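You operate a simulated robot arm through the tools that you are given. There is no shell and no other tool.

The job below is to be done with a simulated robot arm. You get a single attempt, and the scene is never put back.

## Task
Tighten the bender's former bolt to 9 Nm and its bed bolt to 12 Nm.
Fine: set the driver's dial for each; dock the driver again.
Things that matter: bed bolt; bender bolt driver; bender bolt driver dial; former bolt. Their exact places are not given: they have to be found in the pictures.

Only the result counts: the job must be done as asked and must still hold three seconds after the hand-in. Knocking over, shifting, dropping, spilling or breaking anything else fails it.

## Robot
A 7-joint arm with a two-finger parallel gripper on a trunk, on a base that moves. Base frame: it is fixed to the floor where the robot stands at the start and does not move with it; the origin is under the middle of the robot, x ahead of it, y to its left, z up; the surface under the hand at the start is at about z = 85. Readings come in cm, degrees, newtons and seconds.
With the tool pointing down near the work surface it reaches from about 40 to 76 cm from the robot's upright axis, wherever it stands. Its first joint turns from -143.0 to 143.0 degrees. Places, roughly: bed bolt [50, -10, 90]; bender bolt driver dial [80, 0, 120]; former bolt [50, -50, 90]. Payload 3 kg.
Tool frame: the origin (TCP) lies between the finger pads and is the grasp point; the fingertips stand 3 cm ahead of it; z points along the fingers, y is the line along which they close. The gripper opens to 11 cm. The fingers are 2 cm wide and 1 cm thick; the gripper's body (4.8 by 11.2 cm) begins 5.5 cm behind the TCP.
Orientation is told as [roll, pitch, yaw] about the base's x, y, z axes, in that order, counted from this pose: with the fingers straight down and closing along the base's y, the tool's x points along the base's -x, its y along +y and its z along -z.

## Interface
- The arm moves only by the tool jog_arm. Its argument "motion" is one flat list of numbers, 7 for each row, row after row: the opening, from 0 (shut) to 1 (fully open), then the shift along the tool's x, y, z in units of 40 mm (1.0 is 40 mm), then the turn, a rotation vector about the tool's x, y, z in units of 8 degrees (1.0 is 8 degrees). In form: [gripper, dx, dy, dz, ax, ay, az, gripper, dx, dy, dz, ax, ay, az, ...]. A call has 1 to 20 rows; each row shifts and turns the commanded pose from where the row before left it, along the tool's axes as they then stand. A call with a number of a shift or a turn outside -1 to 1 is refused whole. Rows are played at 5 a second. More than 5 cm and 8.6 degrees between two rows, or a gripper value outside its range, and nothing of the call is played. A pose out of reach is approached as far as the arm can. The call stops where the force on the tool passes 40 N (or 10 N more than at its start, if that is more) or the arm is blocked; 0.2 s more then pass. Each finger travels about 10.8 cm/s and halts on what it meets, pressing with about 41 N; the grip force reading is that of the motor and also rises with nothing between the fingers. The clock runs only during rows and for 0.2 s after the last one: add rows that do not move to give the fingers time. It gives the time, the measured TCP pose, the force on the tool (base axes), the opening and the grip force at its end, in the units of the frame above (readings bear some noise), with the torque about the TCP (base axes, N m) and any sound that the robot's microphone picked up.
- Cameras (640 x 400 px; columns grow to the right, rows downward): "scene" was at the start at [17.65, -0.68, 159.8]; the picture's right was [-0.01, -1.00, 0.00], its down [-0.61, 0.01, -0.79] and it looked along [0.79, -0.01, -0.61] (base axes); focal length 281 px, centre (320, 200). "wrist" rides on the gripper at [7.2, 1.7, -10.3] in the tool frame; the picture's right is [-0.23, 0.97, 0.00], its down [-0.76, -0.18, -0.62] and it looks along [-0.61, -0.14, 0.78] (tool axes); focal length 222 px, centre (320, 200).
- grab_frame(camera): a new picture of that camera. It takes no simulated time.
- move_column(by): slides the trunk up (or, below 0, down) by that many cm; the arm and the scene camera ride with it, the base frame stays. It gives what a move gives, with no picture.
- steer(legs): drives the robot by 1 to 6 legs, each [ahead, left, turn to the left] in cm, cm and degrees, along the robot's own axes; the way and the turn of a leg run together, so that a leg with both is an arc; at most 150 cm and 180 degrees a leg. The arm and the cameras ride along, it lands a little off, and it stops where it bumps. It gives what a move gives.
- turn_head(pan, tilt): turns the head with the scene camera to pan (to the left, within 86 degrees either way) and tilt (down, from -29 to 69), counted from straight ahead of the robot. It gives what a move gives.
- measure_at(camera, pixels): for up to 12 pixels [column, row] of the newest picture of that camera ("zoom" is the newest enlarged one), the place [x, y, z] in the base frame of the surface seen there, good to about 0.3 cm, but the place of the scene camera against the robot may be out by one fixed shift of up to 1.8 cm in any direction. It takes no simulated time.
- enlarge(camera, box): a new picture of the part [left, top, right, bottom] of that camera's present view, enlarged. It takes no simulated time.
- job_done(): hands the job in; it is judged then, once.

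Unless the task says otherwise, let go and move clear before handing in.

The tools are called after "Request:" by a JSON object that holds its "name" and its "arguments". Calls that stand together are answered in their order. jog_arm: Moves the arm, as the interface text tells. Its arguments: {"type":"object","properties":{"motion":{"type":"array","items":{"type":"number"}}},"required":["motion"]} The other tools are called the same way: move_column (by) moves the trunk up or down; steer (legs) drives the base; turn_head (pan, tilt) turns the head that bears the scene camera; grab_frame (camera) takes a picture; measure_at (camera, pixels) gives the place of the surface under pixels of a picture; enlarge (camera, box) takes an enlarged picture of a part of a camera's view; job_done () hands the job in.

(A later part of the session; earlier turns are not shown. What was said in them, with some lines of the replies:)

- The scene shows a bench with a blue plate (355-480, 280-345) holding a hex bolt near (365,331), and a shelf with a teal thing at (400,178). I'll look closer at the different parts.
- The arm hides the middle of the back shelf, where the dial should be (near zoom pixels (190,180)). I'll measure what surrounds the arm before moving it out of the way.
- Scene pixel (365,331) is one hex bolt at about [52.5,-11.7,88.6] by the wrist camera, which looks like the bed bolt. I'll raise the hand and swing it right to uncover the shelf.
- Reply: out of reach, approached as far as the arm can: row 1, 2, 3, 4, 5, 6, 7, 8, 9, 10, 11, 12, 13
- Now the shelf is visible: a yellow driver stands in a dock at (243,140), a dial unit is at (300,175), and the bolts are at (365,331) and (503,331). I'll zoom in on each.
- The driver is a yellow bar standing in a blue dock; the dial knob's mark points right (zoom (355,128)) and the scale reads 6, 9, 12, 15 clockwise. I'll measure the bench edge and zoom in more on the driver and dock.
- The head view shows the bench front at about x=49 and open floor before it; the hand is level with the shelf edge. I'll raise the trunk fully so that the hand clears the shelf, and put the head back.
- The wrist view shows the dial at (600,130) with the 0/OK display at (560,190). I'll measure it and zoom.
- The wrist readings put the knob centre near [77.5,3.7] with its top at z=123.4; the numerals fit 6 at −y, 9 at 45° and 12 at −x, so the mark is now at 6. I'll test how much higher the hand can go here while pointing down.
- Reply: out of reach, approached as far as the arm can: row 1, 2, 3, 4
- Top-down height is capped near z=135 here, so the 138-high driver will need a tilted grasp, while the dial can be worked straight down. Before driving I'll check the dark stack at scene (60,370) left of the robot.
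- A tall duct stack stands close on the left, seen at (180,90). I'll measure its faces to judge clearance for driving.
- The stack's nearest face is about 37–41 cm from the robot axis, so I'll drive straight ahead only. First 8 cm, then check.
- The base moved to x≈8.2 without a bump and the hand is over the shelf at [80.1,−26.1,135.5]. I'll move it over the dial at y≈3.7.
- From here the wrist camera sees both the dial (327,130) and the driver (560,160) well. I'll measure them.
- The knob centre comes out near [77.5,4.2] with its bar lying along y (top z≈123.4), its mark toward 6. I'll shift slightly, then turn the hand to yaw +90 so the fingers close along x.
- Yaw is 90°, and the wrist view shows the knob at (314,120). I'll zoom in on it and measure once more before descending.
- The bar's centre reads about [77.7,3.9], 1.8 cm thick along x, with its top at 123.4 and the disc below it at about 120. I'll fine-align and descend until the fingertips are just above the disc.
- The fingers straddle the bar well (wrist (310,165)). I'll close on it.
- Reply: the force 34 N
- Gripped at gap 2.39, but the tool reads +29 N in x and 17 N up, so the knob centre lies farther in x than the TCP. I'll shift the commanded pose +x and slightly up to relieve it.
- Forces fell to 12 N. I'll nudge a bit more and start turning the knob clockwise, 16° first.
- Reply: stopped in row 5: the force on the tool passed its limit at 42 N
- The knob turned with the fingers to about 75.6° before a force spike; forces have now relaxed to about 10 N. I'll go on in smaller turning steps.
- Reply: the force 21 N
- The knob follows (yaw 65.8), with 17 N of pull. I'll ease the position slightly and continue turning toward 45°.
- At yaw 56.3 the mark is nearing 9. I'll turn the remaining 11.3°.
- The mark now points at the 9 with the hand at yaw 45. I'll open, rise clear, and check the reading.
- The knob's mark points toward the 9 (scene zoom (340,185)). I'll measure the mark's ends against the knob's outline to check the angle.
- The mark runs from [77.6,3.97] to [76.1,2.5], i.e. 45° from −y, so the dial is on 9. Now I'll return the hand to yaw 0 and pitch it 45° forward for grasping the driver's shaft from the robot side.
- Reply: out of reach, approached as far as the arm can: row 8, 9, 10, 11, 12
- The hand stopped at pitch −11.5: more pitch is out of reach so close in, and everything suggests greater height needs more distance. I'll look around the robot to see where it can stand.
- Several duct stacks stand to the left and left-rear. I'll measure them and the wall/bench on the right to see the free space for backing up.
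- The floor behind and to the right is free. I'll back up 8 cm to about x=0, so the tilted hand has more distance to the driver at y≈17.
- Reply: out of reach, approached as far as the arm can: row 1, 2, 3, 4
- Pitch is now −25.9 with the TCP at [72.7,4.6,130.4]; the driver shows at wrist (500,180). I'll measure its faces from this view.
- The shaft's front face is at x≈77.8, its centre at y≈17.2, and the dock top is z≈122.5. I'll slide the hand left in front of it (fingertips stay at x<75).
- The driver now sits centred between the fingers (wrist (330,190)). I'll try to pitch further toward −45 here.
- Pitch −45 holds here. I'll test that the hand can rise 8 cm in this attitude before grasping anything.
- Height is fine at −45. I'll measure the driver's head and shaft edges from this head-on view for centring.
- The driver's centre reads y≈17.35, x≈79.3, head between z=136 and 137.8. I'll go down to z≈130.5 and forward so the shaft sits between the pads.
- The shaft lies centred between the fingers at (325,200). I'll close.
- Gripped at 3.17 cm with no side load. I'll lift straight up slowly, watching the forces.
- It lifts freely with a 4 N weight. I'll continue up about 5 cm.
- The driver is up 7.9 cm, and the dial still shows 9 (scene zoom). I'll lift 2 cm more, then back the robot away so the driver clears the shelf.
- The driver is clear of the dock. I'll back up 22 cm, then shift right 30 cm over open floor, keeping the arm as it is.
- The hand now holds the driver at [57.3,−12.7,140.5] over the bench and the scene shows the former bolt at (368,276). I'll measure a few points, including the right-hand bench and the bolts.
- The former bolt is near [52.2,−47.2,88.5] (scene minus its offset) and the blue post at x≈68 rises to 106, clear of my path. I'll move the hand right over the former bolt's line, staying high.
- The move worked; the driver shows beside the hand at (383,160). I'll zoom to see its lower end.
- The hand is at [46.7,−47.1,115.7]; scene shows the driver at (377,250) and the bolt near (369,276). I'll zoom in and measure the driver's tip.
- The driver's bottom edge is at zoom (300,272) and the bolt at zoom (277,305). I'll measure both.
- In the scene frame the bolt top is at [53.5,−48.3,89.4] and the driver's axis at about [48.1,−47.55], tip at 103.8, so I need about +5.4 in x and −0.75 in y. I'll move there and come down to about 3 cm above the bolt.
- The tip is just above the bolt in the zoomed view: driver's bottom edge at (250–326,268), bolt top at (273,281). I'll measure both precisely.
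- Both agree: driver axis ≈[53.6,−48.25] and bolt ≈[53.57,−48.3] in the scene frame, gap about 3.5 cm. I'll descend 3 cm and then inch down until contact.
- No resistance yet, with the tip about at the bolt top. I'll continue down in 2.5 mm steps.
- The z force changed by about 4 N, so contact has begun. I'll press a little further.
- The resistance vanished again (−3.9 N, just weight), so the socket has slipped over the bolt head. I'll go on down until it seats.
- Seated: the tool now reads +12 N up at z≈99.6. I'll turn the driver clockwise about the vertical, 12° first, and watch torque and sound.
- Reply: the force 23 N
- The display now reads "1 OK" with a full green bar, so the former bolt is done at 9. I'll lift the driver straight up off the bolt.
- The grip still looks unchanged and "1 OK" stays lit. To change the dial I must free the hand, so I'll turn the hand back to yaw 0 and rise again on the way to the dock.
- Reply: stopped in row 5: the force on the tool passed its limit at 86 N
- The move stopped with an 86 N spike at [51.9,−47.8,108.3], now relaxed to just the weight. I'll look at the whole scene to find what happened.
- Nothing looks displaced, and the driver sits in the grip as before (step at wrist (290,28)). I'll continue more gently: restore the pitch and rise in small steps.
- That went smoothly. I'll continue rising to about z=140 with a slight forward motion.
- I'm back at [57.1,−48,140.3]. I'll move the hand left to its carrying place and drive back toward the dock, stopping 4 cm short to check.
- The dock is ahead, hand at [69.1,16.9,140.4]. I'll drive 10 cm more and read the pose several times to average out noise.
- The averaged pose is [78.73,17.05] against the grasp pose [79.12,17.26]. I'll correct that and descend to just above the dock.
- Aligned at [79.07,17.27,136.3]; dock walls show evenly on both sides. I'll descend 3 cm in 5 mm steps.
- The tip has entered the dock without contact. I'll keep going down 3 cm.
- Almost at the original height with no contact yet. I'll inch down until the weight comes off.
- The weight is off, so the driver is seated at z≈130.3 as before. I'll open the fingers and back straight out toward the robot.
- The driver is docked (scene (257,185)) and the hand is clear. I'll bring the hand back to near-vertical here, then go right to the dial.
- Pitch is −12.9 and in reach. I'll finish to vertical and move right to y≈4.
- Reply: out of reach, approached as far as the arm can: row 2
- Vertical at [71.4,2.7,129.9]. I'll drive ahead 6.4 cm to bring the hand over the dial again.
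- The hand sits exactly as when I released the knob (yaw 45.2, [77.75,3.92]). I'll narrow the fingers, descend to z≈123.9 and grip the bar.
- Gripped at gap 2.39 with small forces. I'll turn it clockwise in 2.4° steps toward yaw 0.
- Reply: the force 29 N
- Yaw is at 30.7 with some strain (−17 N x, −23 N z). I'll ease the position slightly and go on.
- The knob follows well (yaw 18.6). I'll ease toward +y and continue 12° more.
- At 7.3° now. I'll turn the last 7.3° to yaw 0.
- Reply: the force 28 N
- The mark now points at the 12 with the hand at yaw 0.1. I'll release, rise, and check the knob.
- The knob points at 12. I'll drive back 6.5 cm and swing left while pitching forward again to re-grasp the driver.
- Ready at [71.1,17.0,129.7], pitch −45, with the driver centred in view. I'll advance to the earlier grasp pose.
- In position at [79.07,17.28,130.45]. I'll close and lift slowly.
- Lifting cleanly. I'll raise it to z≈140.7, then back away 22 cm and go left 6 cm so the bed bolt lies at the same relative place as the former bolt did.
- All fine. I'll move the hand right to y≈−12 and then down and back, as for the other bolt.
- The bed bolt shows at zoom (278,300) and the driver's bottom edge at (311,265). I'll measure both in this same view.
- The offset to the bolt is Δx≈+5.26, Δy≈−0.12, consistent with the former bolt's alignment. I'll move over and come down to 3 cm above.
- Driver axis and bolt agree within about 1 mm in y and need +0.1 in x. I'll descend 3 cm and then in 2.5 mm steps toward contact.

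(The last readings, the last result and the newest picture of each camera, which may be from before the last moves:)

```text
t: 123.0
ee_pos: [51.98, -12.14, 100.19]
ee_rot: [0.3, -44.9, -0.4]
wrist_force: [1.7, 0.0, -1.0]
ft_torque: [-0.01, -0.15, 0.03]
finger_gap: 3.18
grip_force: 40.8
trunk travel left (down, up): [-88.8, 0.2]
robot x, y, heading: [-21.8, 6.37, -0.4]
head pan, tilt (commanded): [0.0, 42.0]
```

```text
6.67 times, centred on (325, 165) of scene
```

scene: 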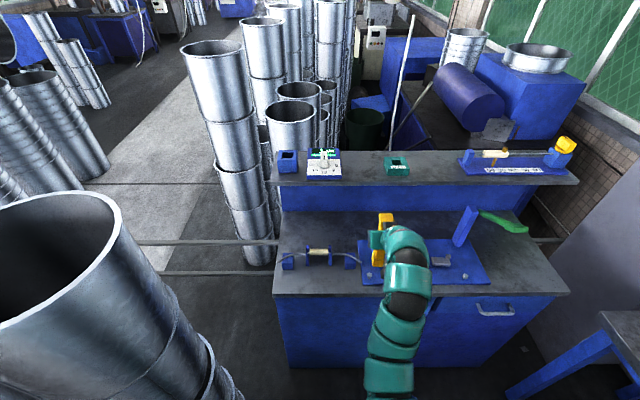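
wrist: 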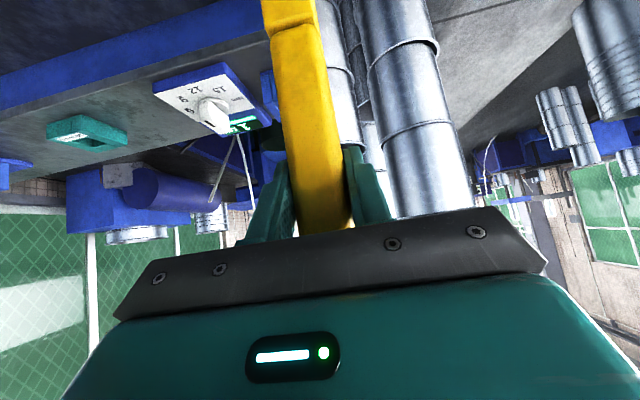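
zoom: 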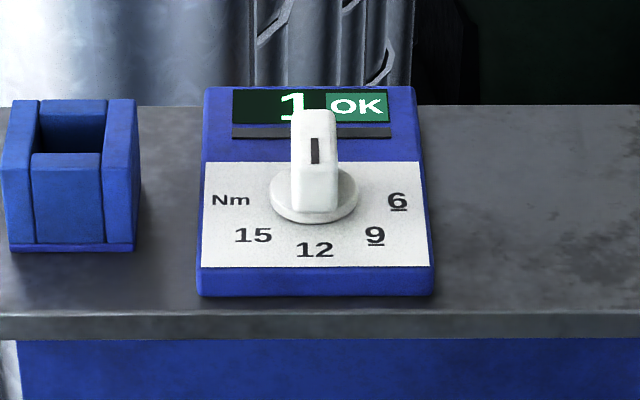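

The progress bar has gone dark while still reading "1 OK", so the unit has recognised the second bolt. I'll continue down to seat the socket.

Request:
{"name": "jog_arm", "arguments": {"motion": [0, 0.044, 0, 0.044, 0, 0, 0, 0, 0.044, 0, 0.044, 0, 0, 0, 0, 0, 0, 0, 0, 0, 0]}}

Request:
{"name": "enlarge", "arguments": {"camera": "scene", "box": [290, 135, 360, 195]}}

```text
t: 123.8
ee_pos: [52.06, -12.21, 99.73]
ee_rot: [0.1, -44.9, -0.4]
wrist_force: [-0.8, 0.4, 0.3]
ft_torque: [0.0, 0.08, 0.0]
finger_gap: 3.19
grip_force: 41.1
trunk travel left (down, up): [-88.8, 0.2]
robot x, y, heading: [-22.03, 6.55, -0.7]
head pan, tilt (commanded): [0.0, 42.0]
```

```text
6.67 times, centred on (325, 165) of scene
```

zoom: 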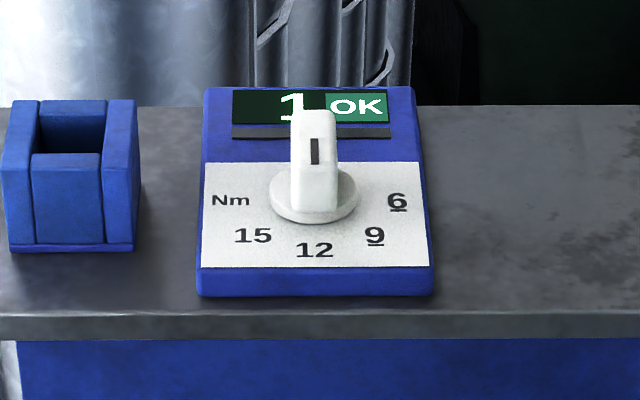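

Contact is building (+0.3 N, weight removed) at z=99.73. I'll press a little more, watching the bar.

Request:
{"name": "jog_arm", "arguments": {"motion": [0, 0.03, 0, 0.03, 0, 0, 0, 0, 0.03, 0, 0.03, 0, 0, 0, 0, 0, 0, 0, 0, 0, 0]}}

Request:
{"name": "enlarge", "arguments": {"camera": "scene", "box": [290, 135, 360, 195]}}

```text
t: 124.6
ee_pos: [52.07, -12.18, 99.76]
ee_rot: [0.2, -45.2, -0.4]
wrist_force: [1.2, -1.1, 17.0]
ft_torque: [-0.02, -0.2, 0.01]
finger_gap: 3.19
grip_force: 40.8
trunk travel left (down, up): [-88.8, 0.2]
robot x, y, heading: [-21.82, 6.86, -0.5]
head pan, tilt (commanded): [0.0, 42.0]
```

```text
6.67 times, centred on (325, 165) of scene
```

zoom: 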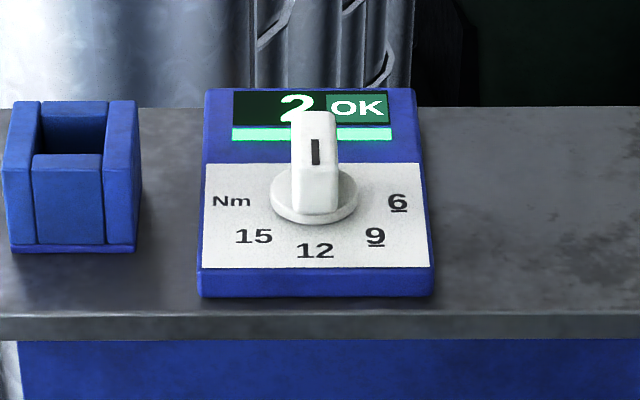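

The display reads "2 OK" with a full bar: the bed bolt is done at 12. I'll lift straight off the bolt slowly.

Request:
{"name": "jog_arm", "arguments": {"motion": [0, -0.09, 0, -0.09, 0, 0, 0, 0, -0.09, 0, -0.09, 0, 0, 0, 0, -0.177, 0, -0.177, 0, 0, 0, 0, -0.177, 0, -0.177, 0, 0, 0, 0, -0.177, 0, -0.177, 0, 0, 0, 0, -0.177, 0, -0.177, 0, 0, 0, 0, -0.177, 0, -0.177, 0, 0, 0, 0, -0.177, 0, -0.177, 0, 0, 0, 0, -0.177, 0, -0.177, 0, 0, 0, 0, -0.177, 0, -0.177, 0, 0, 0, 0, 0, 0, 0, 0, 0, 0]}}

Request:
{"name": "enlarge", "arguments": {"camera": "scene", "box": [290, 135, 360, 195]}}

Request:
{"name": "enlarge", "arguments": {"camera": "scene", "box": [340, 220, 480, 300]}}

```text
t: 127.0
ee_pos: [52.03, -12.22, 108.46]
ee_rot: [0.2, -44.8, -0.4]
wrist_force: [0.3, 0.5, -4.2]
ft_torque: [0.03, 0.01, 0.03]
finger_gap: 3.18
grip_force: 41.0
trunk travel left (down, up): [-88.8, 0.2]
robot x, y, heading: [-21.94, 6.82, -0.0]
head pan, tilt (commanded): [0.0, 42.0]
```

```text
6.67 times, centred on (325, 165) of scene
```

zoom: 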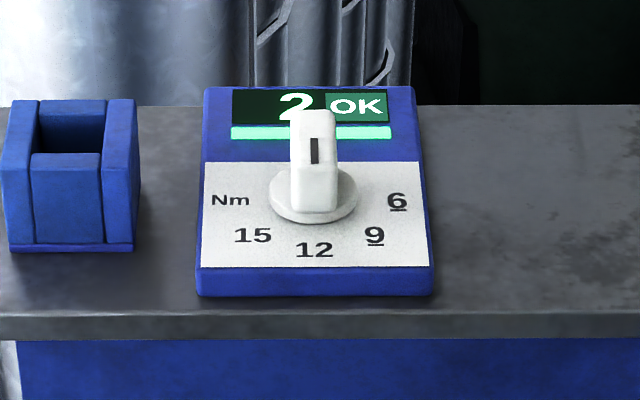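

```text
4.57 times, centred on (410, 260) of scene
```

zoom: 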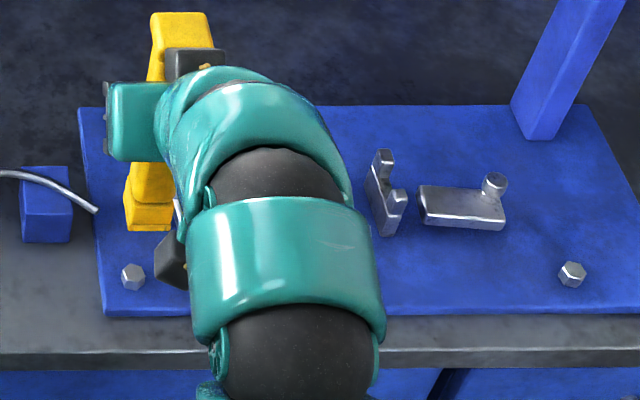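

Both bolts look right and "2 OK" holds. I'll rise to carrying height in small steps.

Request:
{"name": "jog_arm", "arguments": {"motion": [0, -0.416, 0, -0.292, 0, 0, 0, 0, -0.416, 0, -0.292, 0, 0, 0, 0, -0.416, 0, -0.292, 0, 0, 0, 0, -0.416, 0, -0.292, 0, 0, 0, 0, -0.416, 0, -0.292, 0, 0, 0, 0, -0.416, 0, -0.292, 0, 0, 0, 0, -0.416, 0, -0.292, 0, 0, 0, 0, -0.416, 0, -0.292, 0, 0, 0, 0, -0.416, 0, -0.292, 0, 0, 0, 0, -0.416, 0, -0.292, 0, 0, 0, 0, -0.416, 0, -0.292, 0, 0, 0, 0, -0.416, 0, -0.292, 0, 0, 0, 0, -0.416, 0, -0.292, 0, 0, 0, 0, -0.416, 0, -0.292, 0, 0, 0, 0, -0.416, 0, -0.292, 0, 0, 0, 0, -0.416, 0, -0.292, 0, 0, 0, 0, 0, 0, 0, 0, 0, 0]}}

Request:
{"name": "grab_frame", "arguments": {"camera": "wrist"}}

```text
t: 130.6
ee_pos: [57.55, -12.4, 140.44]
ee_rot: [0.2, -44.9, -0.3]
wrist_force: [0.6, 0.2, -4.7]
ft_torque: [0.02, 0.04, 0.01]
finger_gap: 3.19
grip_force: 41.0
trunk travel left (down, up): [-88.8, 0.2]
robot x, y, heading: [-21.56, 6.94, -0.4]
head pan, tilt (commanded): [0.0, 42.0]
```

```text
taken
```

wrist: 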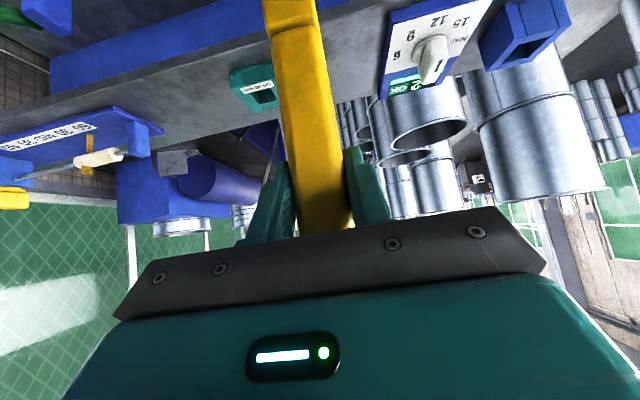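

Now I'll move the hand left, and drive right 6 cm and ahead 12 cm, stopping short of the dock.

Request:
{"name": "jog_arm", "arguments": {"motion": [0, 0, 0.985, 0, 0, 0, 0, 0, 0, 0.985, 0, 0, 0, 0, 0, 0, 0.985, 0, 0, 0, 0, 0, 0, 0.985, 0, 0, 0, 0, 0, 0, 0.985, 0, 0, 0, 0, 0, 0, 0.985, 0, 0, 0, 0, 0, 0, 0.985, 0, 0, 0, 0, 0, 0, 0.985, 0, 0, 0, 0, 0, 0, 0.985, 0, 0, 0, 0, 0, 0, 0, 0, 0, 0, 0]}}

Request:
{"name": "steer", "arguments": {"legs": [[0, -6, 0.3], [12, 0, 0]]}}

Request:
{"name": "jog_arm", "arguments": {"motion": [0, 0, 0, 0, 0, 0, 0]}}

Request:
{"name": "grab_frame", "arguments": {"camera": "wrist"}}

```text
t: 132.8
ee_pos: [57.99, 23.02, 140.57]
ee_rot: [0.3, -45.0, -0.4]
wrist_force: [0.2, 0.6, -4.5]
ft_torque: [0.01, 0.09, 0.02]
finger_gap: 3.18
grip_force: 40.8
trunk travel left (down, up): [-88.8, 0.2]
robot x, y, heading: [-21.67, 6.26, -0.4]
head pan, tilt (commanded): [0.0, 42.0]
```

```text
t: 134.6
ee_pos: [69.96, 17.74, 140.32]
ee_rot: [0.2, -44.9, -0.1]
wrist_force: [0.8, 0.3, -3.4]
ft_torque: [0.01, 0.07, -0.03]
finger_gap: 3.2
grip_force: 41.1
trunk travel left (down, up): [-88.8, 0.2]
robot x, y, heading: [-10.04, 0.66, -0.1]
head pan, tilt (commanded): [0.0, 42.0]
```

```text
t: 135.0
ee_pos: [69.71, 17.82, 140.42]
ee_rot: [0.1, -44.8, 0.0]
wrist_force: [-0.8, 0.6, -3.5]
ft_torque: [-0.02, 0.06, -0.02]
finger_gap: 3.18
grip_force: 40.9
trunk travel left (down, up): [-88.8, 0.2]
robot x, y, heading: [-9.59, 0.79, -0.1]
head pan, tilt (commanded): [0.0, 42.0]
```

```text
taken
```

wrist: 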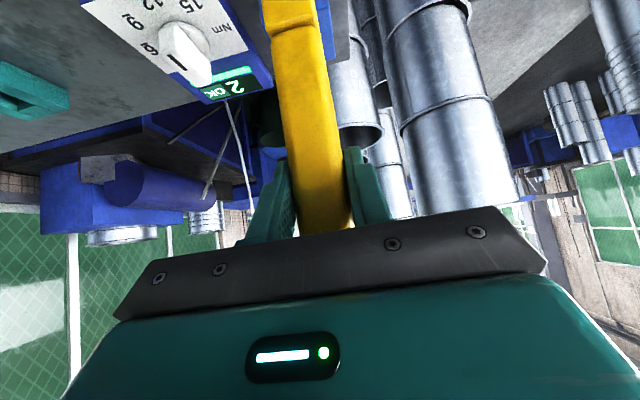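

At [69.8,17.8,140.4]. I'll drive 9.2 cm ahead and average a few readings before docking.

Request:
{"name": "steer", "arguments": {"legs": [[9.2, 0, 0]]}}

Request:
{"name": "jog_arm", "arguments": {"motion": [0, 0, 0, 0, 0, 0, 0]}}

Request:
{"name": "jog_arm", "arguments": {"motion": [0, 0, 0, 0, 0, 0, 0]}}

Request:
{"name": "jog_arm", "arguments": {"motion": [0, 0, 0, 0, 0, 0, 0]}}

Request:
{"name": "jog_arm", "arguments": {"motion": [0, 0, 0, 0, 0, 0, 0]}}

```text
t: 136.1
ee_pos: [79.13, 17.7, 140.4]
ee_rot: [0.2, -44.8, -0.2]
wrist_force: [0.3, 0.1, -5.0]
ft_torque: [0.01, 0.02, 0.02]
finger_gap: 3.19
grip_force: 41.5
trunk travel left (down, up): [-88.8, 0.2]
robot x, y, heading: [-1.18, 0.73, -0.2]
head pan, tilt (commanded): [0.0, 42.0]
```

```text
t: 136.5
ee_pos: [78.92, 17.76, 140.36]
ee_rot: [0.2, -45.0, 0.0]
wrist_force: [0.7, -0.2, -3.7]
ft_torque: [0.02, 0.0, 0.0]
finger_gap: 3.17
grip_force: 41.0
trunk travel left (down, up): [-88.8, 0.2]
robot x, y, heading: [-0.99, 0.71, -0.4]
head pan, tilt (commanded): [0.0, 42.0]
```

```text
t: 136.9
ee_pos: [79.07, 17.64, 140.38]
ee_rot: [0.1, -44.8, -0.1]
wrist_force: [-0.4, -0.2, -3.7]
ft_torque: [-0.03, 0.03, -0.01]
finger_gap: 3.16
grip_force: 40.9
trunk travel left (down, up): [-88.8, 0.2]
robot x, y, heading: [-0.86, 0.58, 0.2]
head pan, tilt (commanded): [0.0, 42.0]
```

```text
t: 137.3
ee_pos: [78.92, 17.61, 140.4]
ee_rot: [0.3, -44.9, -0.1]
wrist_force: [0.3, 0.3, -4.5]
ft_torque: [0.02, 0.04, 0.04]
finger_gap: 3.19
grip_force: 41.3
trunk travel left (down, up): [-88.8, 0.2]
robot x, y, heading: [-0.5, 0.55, -0.1]
head pan, tilt (commanded): [0.0, 42.0]
```

```text
t: 137.7
ee_pos: [79.08, 17.66, 140.35]
ee_rot: [0.2, -45.0, -0.1]
wrist_force: [0.6, -0.7, -3.1]
ft_torque: [-0.03, 0.03, 0.01]
finger_gap: 3.17
grip_force: 40.5
trunk travel left (down, up): [-88.8, 0.2]
robot x, y, heading: [-0.88, 0.72, -0.0]
head pan, tilt (commanded): [0.0, 42.0]
```

The average is [79.02,17.67] against the dock pose [79.15,17.25]. I'll correct and go down to the dock's mouth.

Request:
{"name": "jog_arm", "arguments": {"motion": [0, -0.023, -0.105, 0.023, 0, 0, 0, 0, 0.177, 0, 0.177, 0, 0, 0, 0, 0.177, 0, 0.177, 0, 0, 0, 0, 0.177, 0, 0.177, 0, 0, 0, 0, 0.177, 0, 0.177, 0, 0, 0, 0, 0, 0, 0, 0, 0, 0]}}

Request:
{"name": "enlarge", "arguments": {"camera": "wrist", "box": [220, 0, 400, 130]}}

Request:
{"name": "jog_arm", "arguments": {"motion": [0, 0, 0, 0, 0, 0, 0]}}

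```text
t: 139.1
ee_pos: [79.04, 17.23, 136.33]
ee_rot: [0.2, -45.0, -0.1]
wrist_force: [0.4, 0.5, -3.9]
ft_torque: [-0.01, 0.06, -0.01]
finger_gap: 3.16
grip_force: 41.5
trunk travel left (down, up): [-88.8, 0.2]
robot x, y, heading: [-0.86, 0.36, -0.2]
head pan, tilt (commanded): [0.0, 42.0]
```

```text
3.08 times, centred on (310, 65) of wrist
```

zoom: 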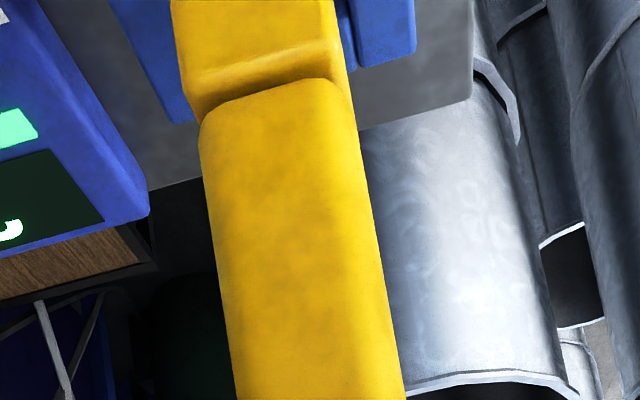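

```text
t: 139.5
ee_pos: [79.08, 17.23, 136.33]
ee_rot: [0.2, -44.9, -0.1]
wrist_force: [-0.2, 0.0, -4.8]
ft_torque: [-0.01, 0.02, 0.02]
finger_gap: 3.18
grip_force: 41.8
trunk travel left (down, up): [-88.8, 0.2]
robot x, y, heading: [-0.56, 0.82, -0.2]
head pan, tilt (commanded): [0.0, 42.0]
```

The view matches the first docking almost exactly. I'll descend into the dock in small steps.

Request:
{"name": "jog_arm", "arguments": {"motion": [0, 0.0884, 0, 0.0884, 0, 0, 0, 0, 0.0884, 0, 0.0884, 0, 0, 0, 0, 0.0884, 0, 0.0884, 0, 0, 0, 0, 0.0884, 0, 0.0884, 0, 0, 0, 0, 0, 0, 0, 0, 0, 0]}}

```text
t: 140.7
ee_pos: [79.11, 17.19, 134.38]
ee_rot: [0.2, -44.7, -0.1]
wrist_force: [-0.3, 0.0, -3.9]
ft_torque: [-0.03, 0.06, 0.01]
finger_gap: 3.2
grip_force: 41.0
trunk travel left (down, up): [-88.8, 0.2]
robot x, y, heading: [-0.71, 0.48, -0.2]
head pan, tilt (commanded): [0.0, 42.0]
```

Request:
{"name": "jog_arm", "arguments": {"motion": [0, 0.0884, 0, 0.0884, 0, 0, 0, 0, 0.0884, 0, 0.0884, 0, 0, 0, 0, 0.0884, 0, 0.0884, 0, 0, 0, 0, 0.0884, 0, 0.0884, 0, 0, 0, 0, 0.0884, 0, 0.0884, 0, 0, 0, 0, 0.0884, 0, 0.0884, 0, 0, 0, 0, 0, 0, 0, 0, 0, 0]}}

```text
t: 142.3
ee_pos: [79.15, 17.35, 131.55]
ee_rot: [0.2, -44.8, -0.2]
wrist_force: [0.6, -0.4, -3.9]
ft_torque: [0.0, -0.01, -0.05]
finger_gap: 3.18
grip_force: 41.0
trunk travel left (down, up): [-88.8, 0.2]
robot x, y, heading: [-0.28, 0.66, -0.2]
head pan, tilt (commanded): [0.0, 42.0]
```

Still free at z=131.5. I'll go down the last centimetre in 3 mm steps until the weight comes off.

Request:
{"name": "jog_arm", "arguments": {"motion": [0, 0.053, 0, 0.053, 0, 0, 0, 0, 0.053, 0, 0.053, 0, 0, 0, 0, 0.053, 0, 0.053, 0, 0, 0, 0, 0, 0, 0, 0, 0, 0]}}

Request:
{"name": "jog_arm", "arguments": {"motion": [0, 0.025, 0, 0.025, 0, 0, 0, 0, 0, 0, 0, 0, 0, 0]}}

```text
t: 143.3
ee_pos: [79.15, 17.19, 130.57]
ee_rot: [0.2, -44.8, 0.0]
wrist_force: [-0.4, 0.5, -4.2]
ft_torque: [0.01, 0.04, 0.03]
finger_gap: 3.2
grip_force: 41.3
trunk travel left (down, up): [-88.8, 0.2]
robot x, y, heading: [-1.21, 0.28, 0.1]
head pan, tilt (commanded): [0.0, 42.0]
```

```text
t: 143.9
ee_pos: [79.02, 17.18, 130.59]
ee_rot: [0.2, -44.9, -0.1]
wrist_force: [0.6, -0.1, 0.4]
ft_torque: [-0.01, -0.18, 0.01]
finger_gap: 3.19
grip_force: 41.1
trunk travel left (down, up): [-88.8, 0.2]
robot x, y, heading: [-0.58, 0.52, -0.2]
head pan, tilt (commanded): [0.0, 42.0]
```

The weight is off (+0.4 N), so the driver is seated. I'll open and back out along −x.

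Request:
{"name": "jog_arm", "arguments": {"motion": [0.4, 0, 0, 0, 0, 0, 0, 0.7, 0, 0, 0, 0, 0, 0, 1, 0, 0, 0, 0, 0, 0, 1, 0, 0, 0, 0, 0, 0, 1, 0.371, 0, -0.371, 0, 0, 0, 1, 0.371, 0, -0.371, 0, 0, 0, 1, 0.371, 0, -0.371, 0, 0, 0, 1, 0.2, 0, -0.2, 0, 0, 0, 1, 0, 0, 0, 0, 0, 0]}}

Request:
{"name": "grab_frame", "arguments": {"camera": "wrist"}}

```text
t: 145.9
ee_pos: [71.74, 16.96, 130.5]
ee_rot: [0.3, -45.0, -0.1]
wrist_force: [0.8, -0.4, 0.4]
ft_torque: [-0.01, 0.02, 0.03]
finger_gap: 11.04
grip_force: 0.0
trunk travel left (down, up): [-88.8, 0.2]
robot x, y, heading: [-0.85, 0.93, -0.1]
head pan, tilt (commanded): [0.0, 42.0]
```

```text
taken
```

wrist: 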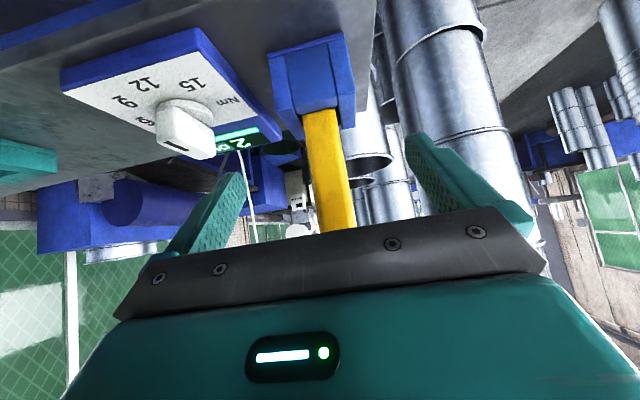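

The driver stands in its dock and the hand is clear. I'll back the robot off 20 cm and check everything with the scene camera.

Request:
{"name": "steer", "arguments": {"legs": [[-20, 0, 0]]}}

Request:
{"name": "jog_arm", "arguments": {"motion": [1, 0, -0.9, 0, 0, 0, 0, 1, 0, -0.9, 0, 0, 0, 0, 1, 0, -0.9, 0, 0, 0, 0, 1, 0, -0.9, 0, 0, 0, 0, 1, 0, -0.9, 0, 0, 0, 0, 1, 0, -0.9, 0, 0, 0, 0, 1, 0, -0.9, 0, 0, 0, 0, 1, 0, 0, 0, 0, 0, 0]}}

Request:
{"name": "grab_frame", "arguments": {"camera": "scene"}}

Request:
{"name": "enlarge", "arguments": {"camera": "scene", "box": [250, 110, 370, 200]}}

Request:
{"name": "enlarge", "arguments": {"camera": "scene", "box": [270, 200, 540, 320]}}

```text
t: 147.5
ee_pos: [51.27, 17.46, 130.47]
ee_rot: [0.1, -44.8, 0.0]
wrist_force: [-0.1, 0.4, 0.2]
ft_torque: [0.02, 0.02, 0.0]
finger_gap: 11.02
grip_force: 0.0
trunk travel left (down, up): [-88.8, 0.2]
robot x, y, heading: [-20.98, 0.93, 0.2]
head pan, tilt (commanded): [0.0, 42.0]
```

```text
t: 149.3
ee_pos: [51.42, -7.68, 130.4]
ee_rot: [0.3, -44.9, 0.1]
wrist_force: [0.2, -0.2, 0.3]
ft_torque: [-0.02, 0.02, -0.05]
finger_gap: 11.0
grip_force: 0.1
trunk travel left (down, up): [-88.8, 0.2]
robot x, y, heading: [-21.29, 0.91, 0.3]
head pan, tilt (commanded): [0.0, 42.0]
```

```text
taken
```

scene: 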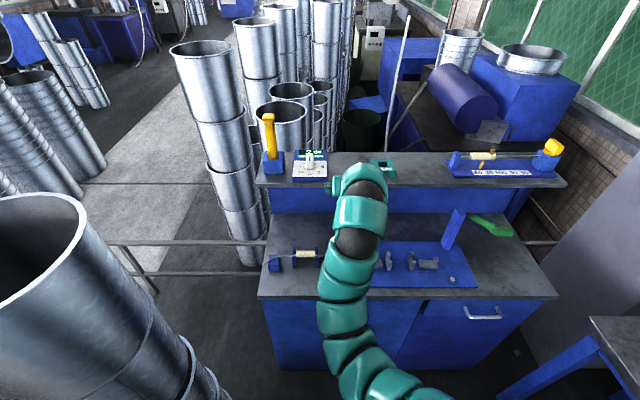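

```text
4.44 times, centred on (310, 155) of scene
```

zoom: 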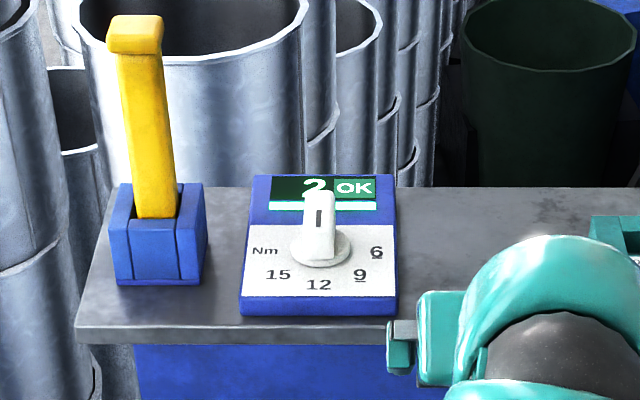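

```text
2.37 times, centred on (405, 260) of scene
```

zoom: 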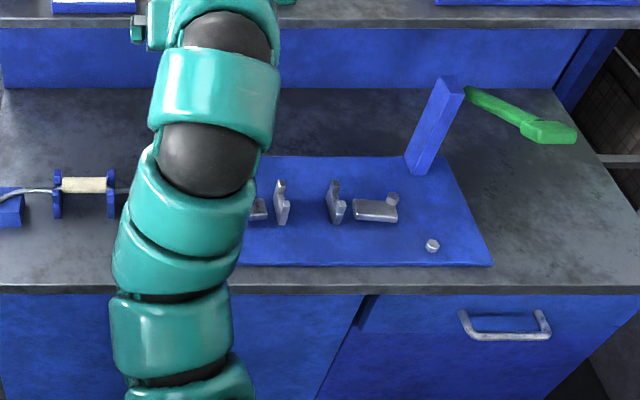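

The display reads "2 OK", the knob is on 12 and the driver stands in the dock. I'll do one last check that the bender's post and lever sit where they were.

Request:
{"name": "measure_at", "arguments": {"camera": "zoom", "pixels": [[450, 82], [430, 130], [418, 168], [432, 245], [480, 100], [550, 130], [335, 205], [375, 210], [392, 197], [281, 185]]}}

Request:
{"name": "jog_arm", "arguments": {"motion": [1, 0, 0, 0, 0, 0, 0, 1, 0, 0, 0, 0, 0, 0]}}

```text
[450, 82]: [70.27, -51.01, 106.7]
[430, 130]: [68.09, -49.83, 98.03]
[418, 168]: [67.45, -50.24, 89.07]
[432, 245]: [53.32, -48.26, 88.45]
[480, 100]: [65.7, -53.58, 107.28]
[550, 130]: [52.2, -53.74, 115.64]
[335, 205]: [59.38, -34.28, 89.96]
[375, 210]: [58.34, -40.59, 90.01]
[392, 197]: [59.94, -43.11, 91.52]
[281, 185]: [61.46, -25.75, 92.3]
```

```text
t: 149.9
ee_pos: [51.55, -7.69, 130.56]
ee_rot: [0.1, -44.9, 0.1]
wrist_force: [0.1, 1.0, -0.4]
ft_torque: [0.05, 0.0, -0.01]
finger_gap: 11.02
grip_force: 0.0
trunk travel left (down, up): [-88.8, 0.2]
robot x, y, heading: [-20.58, 0.24, 0.4]
head pan, tilt (commanded): [0.0, 42.0]
```

The green lever's handle turns out to reach overhead near the former bolt (about [52,−53.7,115.6]), so the earlier 86 N spike may have been a touch on it. I'll return to the earlier viewpoint with the arm out of the way to compare it with the picture from before.

Request:
{"name": "jog_arm", "arguments": {"motion": [1, 0, 0.9, 0, 0, 0, 0, 1, 0, 0.9, 0, 0, 0, 0, 1, 0, 0.9, 0, 0, 0, 0, 1, 0, 0.9, 0, 0, 0, 0, 1, 0, 0.9, 0, 0, 0, 0, 1, 0, 0.9, 0, 0, 0, 0, 1, 0, 0.9, 0, 0, 0, 0, 1, -0.6, 0, -0.2, 0, 0, 0, 1, -0.6, 0, -0.2, 0, 0, 0, 1, -0.6, 0, -0.2, 0, 0, 0, 1, -0.6, 0, -0.2, 0, 0, 0, 1, 0, 0, 0, 0, 0, 0]}}

Request:
{"name": "steer", "arguments": {"legs": [[-0.5, -30.5, -0.3]]}}

Request:
{"name": "grab_frame", "arguments": {"camera": "scene"}}

Request:
{"name": "enlarge", "arguments": {"camera": "scene", "box": [230, 190, 480, 330]}}

```text
t: 152.5
ee_pos: [55.93, 17.32, 139.47]
ee_rot: [0.2, -44.9, 0.0]
wrist_force: [0.0, 0.5, -0.4]
ft_torque: [0.0, 0.04, 0.01]
finger_gap: 10.99
grip_force: 0.0
trunk travel left (down, up): [-88.8, 0.2]
robot x, y, heading: [-21.18, 0.41, 0.2]
head pan, tilt (commanded): [0.0, 42.0]
```

```text
t: 154.5
ee_pos: [55.57, -12.85, 139.67]
ee_rot: [0.4, -44.9, -0.3]
wrist_force: [-0.4, 0.0, -0.4]
ft_torque: [0.01, -0.01, -0.01]
finger_gap: 11.0
grip_force: 0.0
trunk travel left (down, up): [-88.8, 0.2]
robot x, y, heading: [-21.43, -29.11, -0.2]
head pan, tilt (commanded): [0.0, 42.0]
```

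```text
taken
```

scene: 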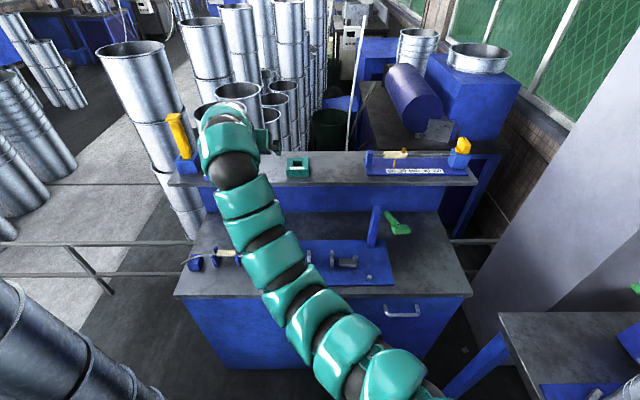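

```text
2.56 times, centred on (355, 260) of scene
```

zoom: 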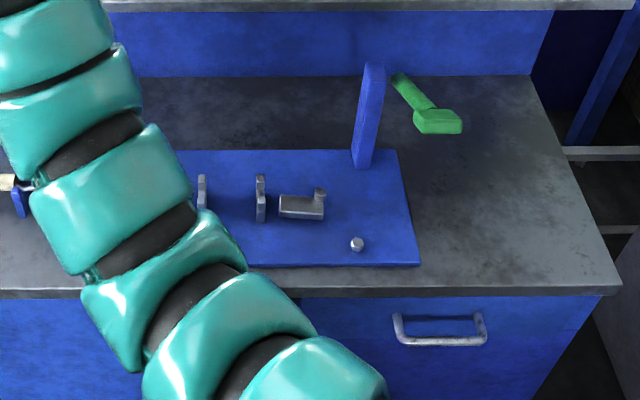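

Compared with the picture from before, the post (362–386,62), lever handle (415–463,108–134) and bolt (357,243) sit in the same places within a pixel or two. So nothing was shifted, both bolts are done, the driver is docked and the hand is clear. I'll hand in.

Request:
{"name": "job_done", "arguments": {}}

```text
The job is handed in.
```

I tightened the former bolt with the dial set to 9 Nm and the bed bolt with it set to 12 Nm. The driver unit's display read "1 OK" after the first bolt and "2 OK" after the second. The driver is back upright in its dock, and I handed in with the hand open and clear. I haven't seen how the job was judged.

- **Dial:** it started on 6. I turned it to 9 for the former bolt, docked the driver, then turned it to 12 for the bed bolt. It is still on 12.
- **Force spike:** an 86 N spike stopped the arm while I was lifting away from the former bolt. The gripper probably touched the bender's green lever handle overhead. I went back to the earlier viewpoint and compared pictures; the lever, post and bolts were in the same places within a pixel or two.
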